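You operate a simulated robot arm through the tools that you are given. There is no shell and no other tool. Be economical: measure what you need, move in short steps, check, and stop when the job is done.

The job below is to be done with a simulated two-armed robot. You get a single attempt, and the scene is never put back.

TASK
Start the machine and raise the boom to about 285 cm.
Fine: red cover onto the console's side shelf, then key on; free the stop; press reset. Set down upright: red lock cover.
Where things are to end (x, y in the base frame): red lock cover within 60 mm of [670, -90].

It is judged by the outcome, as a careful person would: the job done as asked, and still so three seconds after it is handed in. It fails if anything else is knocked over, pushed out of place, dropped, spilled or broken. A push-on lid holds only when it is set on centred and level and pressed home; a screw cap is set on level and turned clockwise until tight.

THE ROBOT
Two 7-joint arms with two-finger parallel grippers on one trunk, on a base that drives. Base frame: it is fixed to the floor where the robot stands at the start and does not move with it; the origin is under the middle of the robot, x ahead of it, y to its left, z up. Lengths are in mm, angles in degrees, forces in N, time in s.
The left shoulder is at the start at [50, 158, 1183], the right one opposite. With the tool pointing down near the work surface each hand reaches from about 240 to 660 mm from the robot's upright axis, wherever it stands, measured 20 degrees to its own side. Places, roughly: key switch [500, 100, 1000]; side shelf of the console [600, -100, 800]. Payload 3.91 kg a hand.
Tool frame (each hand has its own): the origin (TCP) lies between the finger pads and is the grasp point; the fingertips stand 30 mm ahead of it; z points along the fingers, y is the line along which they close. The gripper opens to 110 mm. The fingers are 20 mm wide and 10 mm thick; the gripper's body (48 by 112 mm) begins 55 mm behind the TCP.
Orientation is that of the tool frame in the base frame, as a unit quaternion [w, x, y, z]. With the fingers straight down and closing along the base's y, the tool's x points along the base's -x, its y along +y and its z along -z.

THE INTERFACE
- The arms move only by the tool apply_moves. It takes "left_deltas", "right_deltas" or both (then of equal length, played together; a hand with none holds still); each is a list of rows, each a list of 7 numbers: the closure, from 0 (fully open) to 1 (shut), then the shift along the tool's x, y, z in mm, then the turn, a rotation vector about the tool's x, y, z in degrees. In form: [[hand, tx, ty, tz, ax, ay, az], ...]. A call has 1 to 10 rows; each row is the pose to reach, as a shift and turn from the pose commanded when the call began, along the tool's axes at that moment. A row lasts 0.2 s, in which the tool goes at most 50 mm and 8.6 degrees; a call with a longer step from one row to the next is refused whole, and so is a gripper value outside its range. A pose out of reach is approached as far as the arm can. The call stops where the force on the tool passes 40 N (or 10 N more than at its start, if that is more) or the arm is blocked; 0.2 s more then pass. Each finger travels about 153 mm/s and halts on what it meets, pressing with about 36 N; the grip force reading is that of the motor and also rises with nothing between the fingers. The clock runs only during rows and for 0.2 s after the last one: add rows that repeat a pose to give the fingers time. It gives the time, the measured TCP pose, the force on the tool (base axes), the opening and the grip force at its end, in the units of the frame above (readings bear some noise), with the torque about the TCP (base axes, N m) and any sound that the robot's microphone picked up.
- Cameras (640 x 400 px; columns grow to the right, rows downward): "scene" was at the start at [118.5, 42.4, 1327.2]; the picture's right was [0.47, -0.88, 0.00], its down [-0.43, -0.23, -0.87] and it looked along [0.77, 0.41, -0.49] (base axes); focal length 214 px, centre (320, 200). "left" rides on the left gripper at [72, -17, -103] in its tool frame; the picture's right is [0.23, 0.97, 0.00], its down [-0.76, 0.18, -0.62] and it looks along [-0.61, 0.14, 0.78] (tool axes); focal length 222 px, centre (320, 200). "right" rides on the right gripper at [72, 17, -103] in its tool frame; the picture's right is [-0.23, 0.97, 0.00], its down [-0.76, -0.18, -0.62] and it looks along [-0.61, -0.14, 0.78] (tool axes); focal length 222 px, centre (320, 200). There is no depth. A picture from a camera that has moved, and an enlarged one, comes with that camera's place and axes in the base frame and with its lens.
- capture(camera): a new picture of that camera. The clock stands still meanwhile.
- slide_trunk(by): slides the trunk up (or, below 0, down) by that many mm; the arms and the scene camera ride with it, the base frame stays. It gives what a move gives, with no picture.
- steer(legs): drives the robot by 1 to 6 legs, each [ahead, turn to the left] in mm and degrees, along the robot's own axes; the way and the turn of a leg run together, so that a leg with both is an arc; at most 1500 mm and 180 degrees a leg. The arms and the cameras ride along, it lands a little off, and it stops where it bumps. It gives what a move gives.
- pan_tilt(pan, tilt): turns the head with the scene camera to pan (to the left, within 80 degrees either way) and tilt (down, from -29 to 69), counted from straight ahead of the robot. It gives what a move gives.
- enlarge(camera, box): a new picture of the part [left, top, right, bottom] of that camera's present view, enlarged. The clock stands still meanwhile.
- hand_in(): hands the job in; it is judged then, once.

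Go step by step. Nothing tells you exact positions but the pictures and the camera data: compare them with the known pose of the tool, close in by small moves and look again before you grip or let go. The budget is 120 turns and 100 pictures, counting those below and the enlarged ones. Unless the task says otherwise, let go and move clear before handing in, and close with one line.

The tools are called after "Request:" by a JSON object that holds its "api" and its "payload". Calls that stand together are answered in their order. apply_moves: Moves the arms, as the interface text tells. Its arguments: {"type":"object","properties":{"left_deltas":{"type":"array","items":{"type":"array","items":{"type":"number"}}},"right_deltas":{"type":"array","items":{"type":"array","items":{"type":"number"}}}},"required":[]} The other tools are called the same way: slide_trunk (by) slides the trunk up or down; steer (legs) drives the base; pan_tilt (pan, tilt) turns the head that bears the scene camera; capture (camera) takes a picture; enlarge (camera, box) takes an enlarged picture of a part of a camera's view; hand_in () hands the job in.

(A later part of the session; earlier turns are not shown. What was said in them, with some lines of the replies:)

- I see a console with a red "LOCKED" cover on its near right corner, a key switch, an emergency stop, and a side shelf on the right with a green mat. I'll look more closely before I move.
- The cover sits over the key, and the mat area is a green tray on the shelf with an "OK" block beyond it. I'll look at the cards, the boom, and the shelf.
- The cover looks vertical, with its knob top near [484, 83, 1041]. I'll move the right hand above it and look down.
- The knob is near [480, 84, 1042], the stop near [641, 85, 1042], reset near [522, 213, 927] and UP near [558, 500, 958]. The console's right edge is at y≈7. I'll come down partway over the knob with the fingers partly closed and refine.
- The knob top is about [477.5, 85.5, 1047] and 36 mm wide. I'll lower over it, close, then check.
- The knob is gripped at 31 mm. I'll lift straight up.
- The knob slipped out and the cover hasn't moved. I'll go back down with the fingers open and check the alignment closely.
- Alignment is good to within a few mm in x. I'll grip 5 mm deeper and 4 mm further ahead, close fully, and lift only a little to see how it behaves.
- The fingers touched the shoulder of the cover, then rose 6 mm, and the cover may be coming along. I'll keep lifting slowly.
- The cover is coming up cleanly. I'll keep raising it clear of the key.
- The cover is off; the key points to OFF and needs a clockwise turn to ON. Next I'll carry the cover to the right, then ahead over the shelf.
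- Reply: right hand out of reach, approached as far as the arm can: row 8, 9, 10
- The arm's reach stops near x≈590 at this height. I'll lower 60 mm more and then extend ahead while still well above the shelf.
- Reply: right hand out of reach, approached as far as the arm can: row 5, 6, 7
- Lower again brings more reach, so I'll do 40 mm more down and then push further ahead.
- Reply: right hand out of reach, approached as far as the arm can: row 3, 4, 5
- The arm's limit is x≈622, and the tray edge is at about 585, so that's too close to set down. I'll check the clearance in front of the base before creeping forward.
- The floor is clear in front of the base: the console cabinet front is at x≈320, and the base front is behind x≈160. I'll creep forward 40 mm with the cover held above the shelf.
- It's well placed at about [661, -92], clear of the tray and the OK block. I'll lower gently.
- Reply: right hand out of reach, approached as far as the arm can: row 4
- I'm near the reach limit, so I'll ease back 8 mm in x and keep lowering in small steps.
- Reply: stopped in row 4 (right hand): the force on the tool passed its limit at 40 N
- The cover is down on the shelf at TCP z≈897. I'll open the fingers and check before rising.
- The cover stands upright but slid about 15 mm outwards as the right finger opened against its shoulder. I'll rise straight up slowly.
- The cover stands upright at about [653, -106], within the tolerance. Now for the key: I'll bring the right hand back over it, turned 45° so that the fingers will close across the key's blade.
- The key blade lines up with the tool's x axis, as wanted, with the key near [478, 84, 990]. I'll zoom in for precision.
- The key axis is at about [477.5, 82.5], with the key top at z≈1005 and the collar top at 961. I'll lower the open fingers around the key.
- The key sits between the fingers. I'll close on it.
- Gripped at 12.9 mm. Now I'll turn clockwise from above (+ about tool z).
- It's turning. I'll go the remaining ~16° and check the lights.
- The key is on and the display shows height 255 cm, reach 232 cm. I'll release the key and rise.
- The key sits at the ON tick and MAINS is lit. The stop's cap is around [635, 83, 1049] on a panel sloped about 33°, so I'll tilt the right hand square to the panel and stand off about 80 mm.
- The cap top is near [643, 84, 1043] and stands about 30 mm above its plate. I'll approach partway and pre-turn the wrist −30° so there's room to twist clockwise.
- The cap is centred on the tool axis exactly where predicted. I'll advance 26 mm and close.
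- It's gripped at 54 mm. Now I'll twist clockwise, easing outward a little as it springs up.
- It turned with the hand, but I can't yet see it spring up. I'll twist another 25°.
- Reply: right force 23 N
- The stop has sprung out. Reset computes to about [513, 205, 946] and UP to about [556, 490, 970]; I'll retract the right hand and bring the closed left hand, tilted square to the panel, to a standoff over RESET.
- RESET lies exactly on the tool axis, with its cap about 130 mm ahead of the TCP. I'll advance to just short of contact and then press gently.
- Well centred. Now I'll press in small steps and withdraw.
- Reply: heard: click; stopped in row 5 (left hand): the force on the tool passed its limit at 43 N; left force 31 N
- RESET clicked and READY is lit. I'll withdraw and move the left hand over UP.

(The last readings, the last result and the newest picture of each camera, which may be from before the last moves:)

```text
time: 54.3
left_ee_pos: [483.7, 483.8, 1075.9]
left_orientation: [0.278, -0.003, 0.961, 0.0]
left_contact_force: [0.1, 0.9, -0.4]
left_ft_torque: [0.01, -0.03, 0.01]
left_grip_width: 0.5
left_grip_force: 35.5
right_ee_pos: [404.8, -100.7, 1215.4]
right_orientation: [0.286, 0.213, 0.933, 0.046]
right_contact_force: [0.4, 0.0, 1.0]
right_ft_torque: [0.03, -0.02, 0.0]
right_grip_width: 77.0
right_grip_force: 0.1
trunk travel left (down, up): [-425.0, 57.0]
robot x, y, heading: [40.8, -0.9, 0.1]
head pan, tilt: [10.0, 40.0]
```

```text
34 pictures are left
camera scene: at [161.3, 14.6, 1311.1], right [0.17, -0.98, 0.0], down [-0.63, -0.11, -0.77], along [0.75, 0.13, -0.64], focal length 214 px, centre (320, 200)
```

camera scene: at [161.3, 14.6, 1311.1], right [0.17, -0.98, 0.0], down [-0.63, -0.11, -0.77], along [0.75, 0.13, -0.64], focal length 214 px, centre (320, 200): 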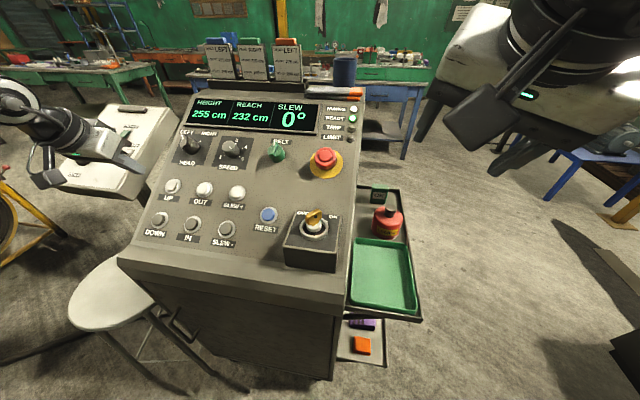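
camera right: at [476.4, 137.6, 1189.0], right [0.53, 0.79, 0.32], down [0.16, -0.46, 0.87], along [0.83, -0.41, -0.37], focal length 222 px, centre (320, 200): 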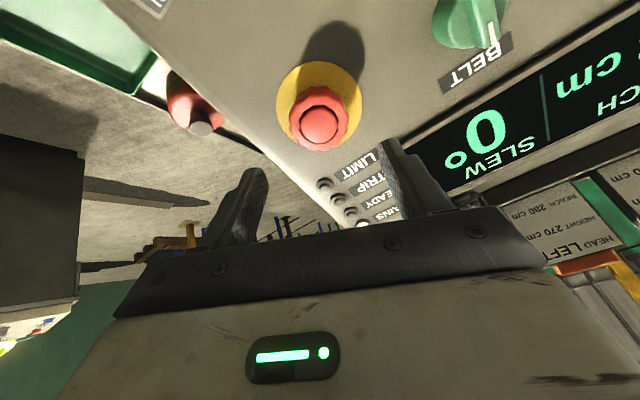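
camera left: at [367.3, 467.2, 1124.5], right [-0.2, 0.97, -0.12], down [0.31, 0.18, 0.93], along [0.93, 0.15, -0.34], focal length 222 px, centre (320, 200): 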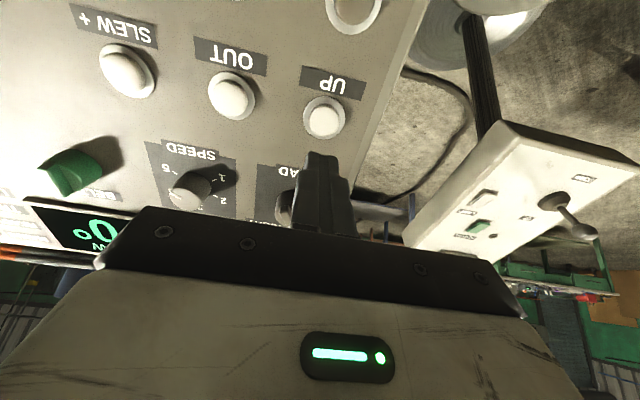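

UP is nearly on the axis, about 4 mm to the +y side. I'll advance to just short of contact.

Request:
{"api": "apply_moves", "payload": {"left_deltas": [[1, 0, 3.5, 30, 0, 0, 0], [1, 0, 3.5, 60, 0, 0, 0], [1, 0, 3.5, 78, 0, 0, 0], [1, 0, 3.5, 85, 0, 0, 0]]}}

Request:
{"api": "enlarge", "payload": {"camera": "left", "box": [240, 60, 400, 180]}}

```text
time: 55.3
left_ee_pos: [529.8, 489.4, 1003.9]
left_orientation: [0.279, -0.002, 0.96, -0.001]
left_contact_force: [-0.2, 0.4, -0.3]
left_ft_torque: [0.0, 0.01, 0.01]
left_grip_width: 0.0
left_grip_force: 36.0
right_ee_pos: [403.8, -101.6, 1214.3]
right_orientation: [0.285, 0.214, 0.933, 0.046]
right_contact_force: [-0.5, -0.6, -0.1]
right_ft_torque: [-0.01, 0.01, 0.01]
right_grip_width: 76.9
right_grip_force: 0.1
trunk travel left (down, up): [-425.0, 57.0]
robot x, y, heading: [41.7, 1.5, 0.0]
head pan, tilt: [10.0, 40.0]
```

```text
3.33 times, centred on (320, 120) of left
camera zoom: at [413.0, 473.0, 1052.9], right [-0.2, 0.97, -0.12], down [0.31, 0.18, 0.93], along [0.93, 0.15, -0.34], focal length 740 px, centre (320, 467)
```

zoom: 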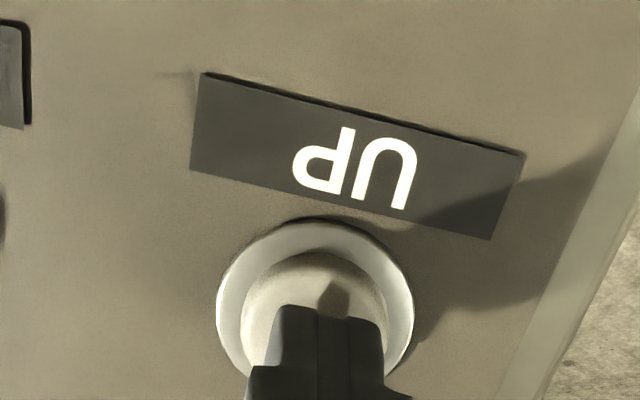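

Request:
{"api": "apply_moves", "payload": {"left_deltas": [[1, 0, 0, 5, 0, 0, 0], [1, 0, 0, 9, 0, 0, 0], [1, 0, 0, 12, 0, 0, 0]]}}

Request:
{"api": "enlarge", "payload": {"camera": "scene", "box": [190, 80, 370, 200]}}

```text
time: 56.1
left_ee_pos: [534.6, 490.2, 994.7]
left_orientation: [0.279, -0.002, 0.96, 0.0]
left_contact_force: [-5.3, 1.7, 5.3]
left_ft_torque: [0.04, 0.17, -0.07]
left_grip_width: 0.0
left_grip_force: 35.9
right_ee_pos: [402.3, -101.0, 1215.5]
right_orientation: [0.285, 0.214, 0.933, 0.048]
right_contact_force: [-1.1, -0.1, -0.5]
right_ft_torque: [0.03, 0.01, 0.0]
right_grip_width: 77.2
right_grip_force: 0.2
trunk travel left (down, up): [-425.0, 57.0]
robot x, y, heading: [37.0, -2.2, 0.1]
head pan, tilt: [10.0, 40.0]
heard: click
```

```text
3.33 times, centred on (280, 140) of scene
camera zoom: at [159.9, 14.4, 1311.4], right [0.18, -0.98, 0.0], down [-0.63, -0.11, -0.77], along [0.76, 0.13, -0.64], focal length 715 px, centre (453, 400)
```

zoom: 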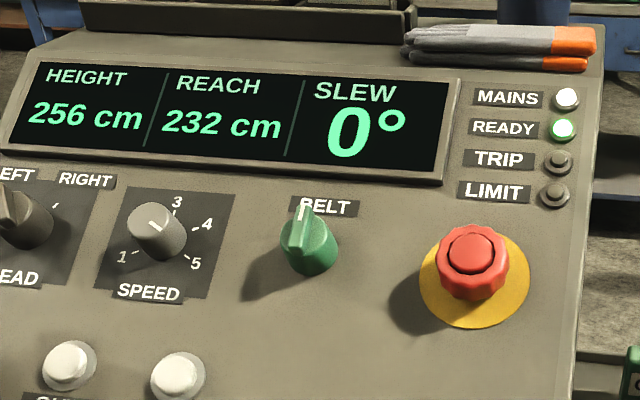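

A click, and the height is starting to rise (256 cm). I'll hold for about 1.2 s and measure the rate.

Request:
{"api": "apply_moves", "payload": {"left_deltas": [[1, 0, 0, 0.5, 0, 0, 0], [1, 0, 0, 0.5, 0, 0, 0], [1, 0, 0, 0.5, 0, 0, 0], [1, 0, 0, 0.5, 0, 0, 0], [1, 0, 0, 0.5, 0, 0, 0]]}}

Request:
{"api": "enlarge", "payload": {"camera": "scene", "box": [190, 80, 370, 200]}}

```text
time: 57.3
left_ee_pos: [535.6, 489.4, 995.3]
left_orientation: [0.279, -0.003, 0.96, 0.001]
left_contact_force: [-6.1, 2.3, 9.8]
left_ft_torque: [0.03, 0.1, 0.14]
left_grip_width: 0.0
left_grip_force: 36.1
right_ee_pos: [401.9, -101.8, 1215.5]
right_orientation: [0.286, 0.214, 0.933, 0.047]
right_contact_force: [-0.7, -0.6, -0.5]
right_ft_torque: [-0.01, -0.03, -0.01]
right_grip_width: 77.0
right_grip_force: 0.1
trunk travel left (down, up): [-425.0, 57.0]
robot x, y, heading: [39.9, 0.0, 0.1]
head pan, tilt: [10.0, 40.0]
```

```text
3.33 times, centred on (280, 140) of scene
camera zoom: at [159.7, 14.3, 1311.3], right [0.17, -0.98, 0.0], down [-0.63, -0.11, -0.77], along [0.76, 0.13, -0.64], focal length 715 px, centre (453, 400)
```

zoom: 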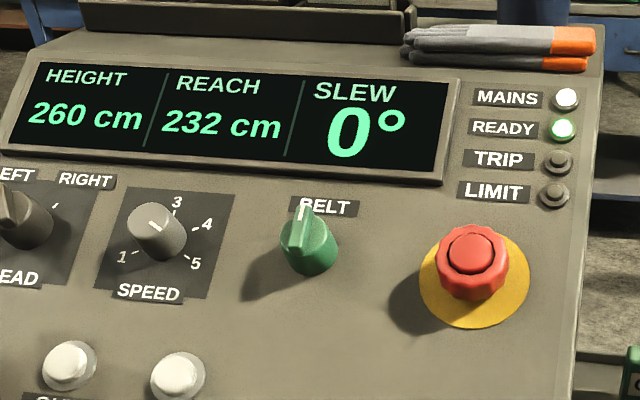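

About 3.5–4 cm/s. I'll hold for about 4.4 s more and check.

Request:
{"api": "apply_moves", "payload": {"left_deltas": [[1, 0, 0, 0, 0, 0, 0], [1, 0, 0, 0, 0, 0, 0], [1, 0, 0, 0, 0, 0, 0], [1, 0, 0, 0, 0, 0, 0], [1, 0, 0, 0, 0, 0, 0], [1, 0, 0, 0, 0, 0, 0], [1, 0, 0, 0, 0, 0, 0], [1, 0, 0, 0, 0, 0, 0], [1, 0, 0, 0, 0, 0, 0], [1, 0, 0, 0, 0, 0, 0]]}}

Request:
{"api": "apply_moves", "payload": {"left_deltas": [[1, 0, 0, 0, 0, 0, 0], [1, 0, 0, 0, 0, 0, 0], [1, 0, 0, 0, 0, 0, 0], [1, 0, 0, 0, 0, 0, 0], [1, 0, 0, 0, 0, 0, 0], [1, 0, 0, 0, 0, 0, 0], [1, 0, 0, 0, 0, 0, 0], [1, 0, 0, 0, 0, 0, 0], [1, 0, 0, 0, 0, 0, 0], [1, 0, 0, 0, 0, 0, 0]]}}

Request:
{"api": "enlarge", "payload": {"camera": "scene", "box": [190, 80, 370, 200]}}

```text
time: 59.5
left_ee_pos: [535.7, 490.0, 995.1]
left_orientation: [0.279, -0.003, 0.96, 0.001]
left_contact_force: [-4.9, 4.3, 12.2]
left_ft_torque: [0.15, 0.03, 0.02]
left_grip_width: 0.0
left_grip_force: 35.8
right_ee_pos: [401.3, -101.0, 1216.1]
right_orientation: [0.286, 0.212, 0.933, 0.048]
right_contact_force: [-0.5, -0.6, 0.4]
right_ft_torque: [-0.01, 0.01, 0.03]
right_grip_width: 76.8
right_grip_force: 0.2
trunk travel left (down, up): [-425.0, 57.0]
robot x, y, heading: [43.0, -0.6, -0.2]
head pan, tilt: [10.0, 40.0]
```

```text
time: 61.7
left_ee_pos: [535.1, 489.8, 995.0]
left_orientation: [0.278, -0.002, 0.96, 0.001]
left_contact_force: [-3.7, 4.6, 13.7]
left_ft_torque: [0.14, 0.04, 0.05]
left_grip_width: 0.0
left_grip_force: 36.3
right_ee_pos: [402.7, -102.7, 1215.7]
right_orientation: [0.286, 0.213, 0.933, 0.047]
right_contact_force: [0.6, 0.7, 0.3]
right_ft_torque: [0.01, -0.02, 0.03]
right_grip_width: 76.9
right_grip_force: 0.0
trunk travel left (down, up): [-425.0, 57.0]
robot x, y, heading: [41.6, -2.8, 0.3]
head pan, tilt: [10.0, 40.0]
```

```text
3.33 times, centred on (280, 140) of scene
camera zoom: at [159.7, 14.2, 1311.3], right [0.17, -0.98, 0.0], down [-0.63, -0.11, -0.77], along [0.76, 0.13, -0.64], focal length 715 px, centre (453, 400)
```

zoom: 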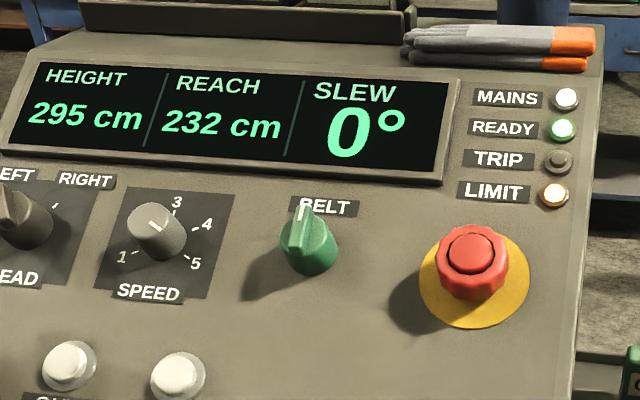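

The boom sped up: it now reads 295 cm and LIMIT is lit, so I overshot. I'll release right away and look.

Request:
{"api": "apply_moves", "payload": {"left_deltas": [[1, 0, 0, -20, 0, 0, 0], [1, 0, 0, -60, 0, 0, 0], [1, 0, 0, -90, 0, 0, 0]]}}

Request:
{"api": "enlarge", "payload": {"camera": "scene", "box": [150, 80, 370, 250]}}

Request:
{"api": "capture", "payload": {"camera": "left"}}

```text
time: 62.5
left_ee_pos: [488.1, 489.3, 1071.8]
left_orientation: [0.277, -0.002, 0.961, 0.001]
left_contact_force: [-0.3, 0.2, -0.5]
left_ft_torque: [0.01, 0.02, 0.0]
left_grip_width: 0.0
left_grip_force: 35.6
right_ee_pos: [402.4, -102.7, 1213.8]
right_orientation: [0.285, 0.214, 0.933, 0.047]
right_contact_force: [0.1, -0.1, -0.5]
right_ft_torque: [0.01, 0.01, 0.0]
right_grip_width: 76.7
right_grip_force: 0.1
trunk travel left (down, up): [-425.0, 57.0]
robot x, y, heading: [42.1, 0.0, 0.4]
head pan, tilt: [10.0, 40.0]
```

```text
2.35 times, centred on (260, 165) of scene
camera zoom: at [160.9, 14.5, 1311.1], right [0.17, -0.98, 0.0], down [-0.63, -0.11, -0.77], along [0.75, 0.13, -0.64], focal length 505 px, centre (461, 282)
```

zoom: 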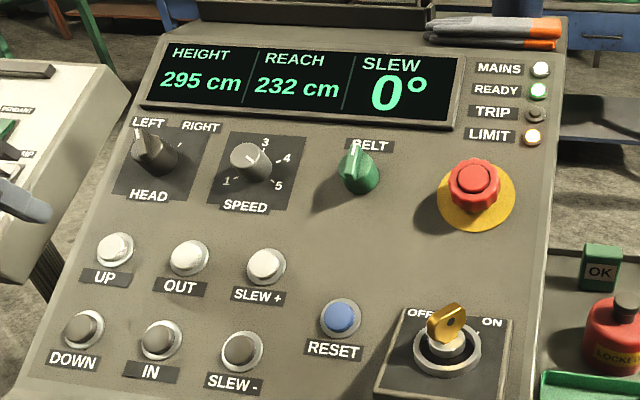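

```text
28 pictures are left
camera left: at [371.1, 472.6, 1119.8], right [-0.2, 0.97, -0.12], down [0.31, 0.18, 0.93], along [0.93, 0.15, -0.34], focal length 222 px, centre (320, 200)
```

left: 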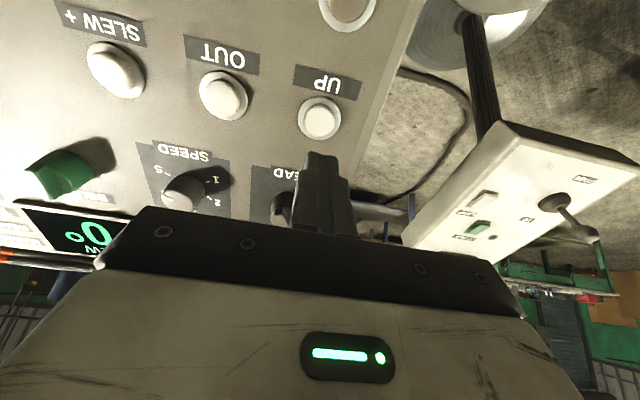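

It's holding at 295 cm with the upper limit lit, so I need to come down about 10 cm. DOWN is about 95 mm down the panel from UP, so I'll move over it.

Request:
{"api": "apply_moves", "payload": {"left_deltas": [[1, 35, 0, 0, 0, 0, 0], [1, 70, 0, 0, 0, 0, 0], [1, 95, 0, 0, 0, 0, 0], [1, 95, 0, 0, 0, 0, 0]]}}

Request:
{"api": "capture", "payload": {"camera": "left"}}

```text
time: 63.5
left_ee_pos: [408.4, 489.9, 1020.1]
left_orientation: [0.278, -0.003, 0.961, 0.001]
left_contact_force: [-0.4, -0.7, 1.0]
left_ft_torque: [0.02, 0.03, 0.01]
left_grip_width: 0.1
left_grip_force: 35.8
right_ee_pos: [403.3, -101.2, 1215.2]
right_orientation: [0.285, 0.214, 0.933, 0.048]
right_contact_force: [0.0, 0.5, -0.6]
right_ft_torque: [0.0, -0.03, 0.06]
right_grip_width: 76.9
right_grip_force: 0.0
trunk travel left (down, up): [-425.0, 57.0]
robot x, y, heading: [38.5, -1.1, 0.2]
head pan, tilt: [10.0, 40.0]
```

```text
27 pictures are left
camera left: at [291.3, 472.7, 1068.9], right [-0.2, 0.97, -0.12], down [0.31, 0.18, 0.93], along [0.93, 0.15, -0.34], focal length 222 px, centre (320, 200)
```

left: 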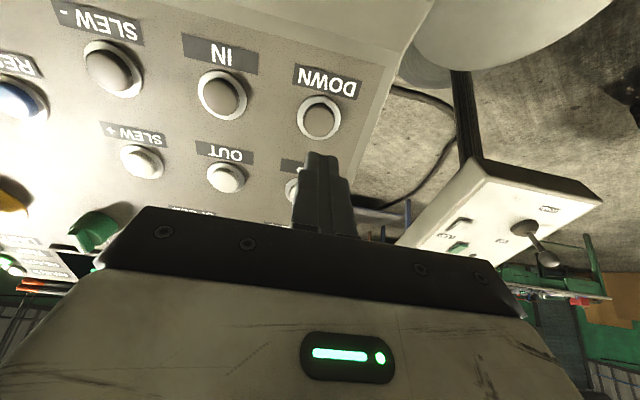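

DOWN is centred. I'll press it for a short pulse of about 1.2 s and release.

Request:
{"api": "apply_moves", "payload": {"left_deltas": [[1, 0, 0, 40, 0, 0, 0], [1, 0, 0, 74, 0, 0, 0], [1, 0, 0, 84, 0, 0, 0], [1, 0, 0, 90, 0, 0, 0], [1, 0, 0, 90, 0, 0, 0], [1, 0, 0, 90, 0, 0, 0], [1, 0, 0, 90, 0, 0, 0], [1, 0, 0, 90, 0, 0, 0], [1, 0, 0, 90, 0, 0, 0], [1, 0, 0, 74, 0, 0, 0]]}}

Request:
{"api": "enlarge", "payload": {"camera": "scene", "box": [190, 80, 370, 200]}}

```text
time: 65.7
left_ee_pos: [448.1, 488.4, 957.8]
left_orientation: [0.278, -0.003, 0.961, 0.0]
left_contact_force: [0.2, 0.0, 1.1]
left_ft_torque: [0.0, 0.03, 0.01]
left_grip_width: 0.0
left_grip_force: 36.1
right_ee_pos: [403.8, -102.3, 1214.9]
right_orientation: [0.285, 0.214, 0.933, 0.047]
right_contact_force: [0.0, -1.2, -0.2]
right_ft_torque: [0.02, 0.01, 0.01]
right_grip_width: 76.8
right_grip_force: 0.1
trunk travel left (down, up): [-425.0, 57.0]
robot x, y, heading: [40.0, 0.4, 0.2]
head pan, tilt: [10.0, 40.0]
heard: click
```

```text
3.33 times, centred on (280, 140) of scene
camera zoom: at [161.0, 14.1, 1311.0], right [0.17, -0.98, 0.0], down [-0.63, -0.11, -0.77], along [0.75, 0.13, -0.64], focal length 715 px, centre (453, 400)
```

zoom: 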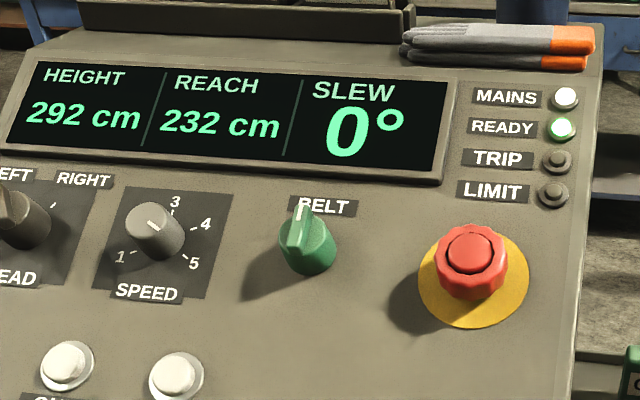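

Now 292 cm with LIMIT off. Another pulse, a bit longer.

Request:
{"api": "apply_moves", "payload": {"left_deltas": [[1, 0, 0, 10, 0, 0, 0], [1, 0, 0, 16, 0, 0, 0], [1, 0, 0, 16, 0, 0, 0], [1, 0, 0, 16, 0, 0, 0], [1, 0, 0, 16, 0, 0, 0], [1, 0, 0, 16, 0, 0, 0], [1, 0, 0, 16, 0, 0, 0], [1, 0, 0, 16, 0, 0, 0], [1, 0, 0, 0, 0, 0, 0]]}}

Request:
{"api": "enlarge", "payload": {"camera": "scene", "box": [190, 80, 370, 200]}}

```text
time: 67.7
left_ee_pos: [447.2, 487.1, 956.4]
left_orientation: [0.278, -0.003, 0.961, 0.001]
left_contact_force: [0.1, 0.6, -0.1]
left_ft_torque: [-0.02, 0.02, -0.03]
left_grip_width: 0.0
left_grip_force: 35.7
right_ee_pos: [402.8, -101.5, 1214.5]
right_orientation: [0.285, 0.214, 0.933, 0.047]
right_contact_force: [1.0, -0.3, -0.4]
right_ft_torque: [-0.03, -0.01, -0.02]
right_grip_width: 77.0
right_grip_force: 0.0
trunk travel left (down, up): [-425.0, 57.0]
robot x, y, heading: [39.4, -2.2, 0.0]
head pan, tilt: [10.0, 40.0]
heard: click
```

```text
3.33 times, centred on (280, 140) of scene
camera zoom: at [160.8, 14.3, 1310.9], right [0.17, -0.98, 0.0], down [-0.63, -0.11, -0.77], along [0.75, 0.13, -0.64], focal length 715 px, centre (453, 400)
```

zoom: 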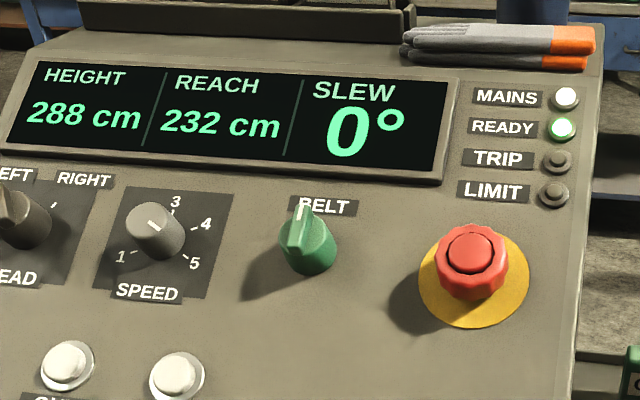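

288 cm now; one more pulse of the first length should give about 285.

Request:
{"api": "apply_moves", "payload": {"left_deltas": [[1, 0, 0, 10, 0, 0, 0], [1, 0, 0, 16, 0, 0, 0], [1, 0, 0, 16, 0, 0, 0], [1, 0, 0, 16, 0, 0, 0], [1, 0, 0, 16, 0, 0, 0], [1, 0, 0, 16, 0, 0, 0], [1, 0, 0, 16, 0, 0, 0], [1, 0, 0, 0, 0, 0, 0]]}}

Request:
{"api": "enlarge", "payload": {"camera": "scene", "box": [190, 80, 370, 200]}}

```text
time: 69.5
left_ee_pos: [446.7, 488.7, 954.8]
left_orientation: [0.278, -0.002, 0.961, 0.0]
left_contact_force: [0.2, 0.1, 0.7]
left_ft_torque: [-0.01, 0.0, -0.01]
left_grip_width: 0.2
left_grip_force: 36.4
right_ee_pos: [401.5, -102.9, 1215.3]
right_orientation: [0.286, 0.213, 0.933, 0.047]
right_contact_force: [-0.2, 0.3, 0.6]
right_ft_torque: [0.04, 0.0, -0.03]
right_grip_width: 77.1
right_grip_force: 0.2
trunk travel left (down, up): [-425.0, 57.0]
robot x, y, heading: [38.6, -0.9, 0.0]
head pan, tilt: [10.0, 40.0]
heard: click
```

```text
3.33 times, centred on (280, 140) of scene
camera zoom: at [160.9, 14.1, 1310.9], right [0.17, -0.98, 0.0], down [-0.63, -0.11, -0.77], along [0.75, 0.13, -0.64], focal length 715 px, centre (453, 400)
```

zoom: 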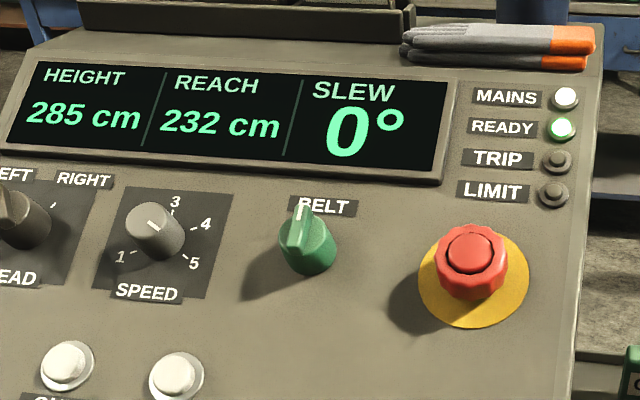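

285 cm with READY lit. I'll withdraw the left hand clear and take a last look.

Request:
{"api": "apply_moves", "payload": {"left_deltas": [[1, 0, 0, -35, 0, 0, 0], [1, 0, 0, -80, 0, 0, 0], [1, 0, 0, -120, 0, 0, 0], [1, 0, 0, -150, 0, 0, 0], [1, 0, 0, -150, 0, 0, 0]]}}

Request:
{"api": "capture", "payload": {"camera": "scene"}}

Request:
{"api": "enlarge", "payload": {"camera": "scene", "box": [190, 80, 420, 240]}}

```text
time: 70.7
left_ee_pos: [367.2, 488.2, 1084.9]
left_orientation: [0.276, -0.002, 0.961, 0.0]
left_contact_force: [-0.6, 0.4, 0.1]
left_ft_torque: [0.0, 0.0, 0.0]
left_grip_width: 0.1
left_grip_force: 35.9
right_ee_pos: [403.6, -101.9, 1216.0]
right_orientation: [0.286, 0.214, 0.933, 0.047]
right_contact_force: [0.1, -0.5, -0.1]
right_ft_torque: [-0.01, 0.03, -0.02]
right_grip_width: 77.0
right_grip_force: 0.0
trunk travel left (down, up): [-425.0, 57.0]
robot x, y, heading: [39.9, -0.1, -0.0]
head pan, tilt: [10.0, 40.0]
```

```text
23 pictures are left
camera scene: at [161.1, 14.5, 1311.1], right [0.17, -0.98, 0.0], down [-0.63, -0.11, -0.77], along [0.75, 0.13, -0.64], focal length 214 px, centre (320, 200)
```

scene: 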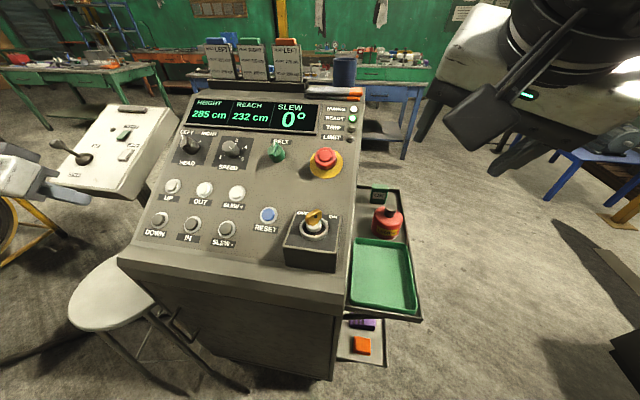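

```text
2.50 times, centred on (305, 160) of scene
camera zoom: at [161.1, 14.5, 1311.1], right [0.17, -0.98, 0.0], down [-0.63, -0.11, -0.77], along [0.75, 0.13, -0.64], focal length 536 px, centre (358, 300)
```

zoom: 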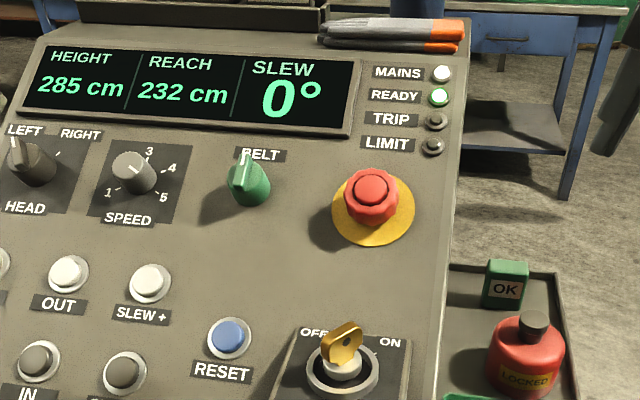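

The display holds at 285 cm with READY lit, the cover stands upright on the shelf, the key is on, the stop is free, and both hands are clear. I'm handing in.

Request:
{"api": "hand_in", "payload": {}}

```text
The job is handed in.
```

The machine is started and the boom reads 285 cm. I held UP too long and it ran to 295 cm, lighting LIMIT, so I brought it back down with DOWN and LIMIT went out. The red cover stands upright on the side shelf at about [653, -106], measured from the camera pictures. The key is on, the stop is released, and READY came on when I pressed reset.
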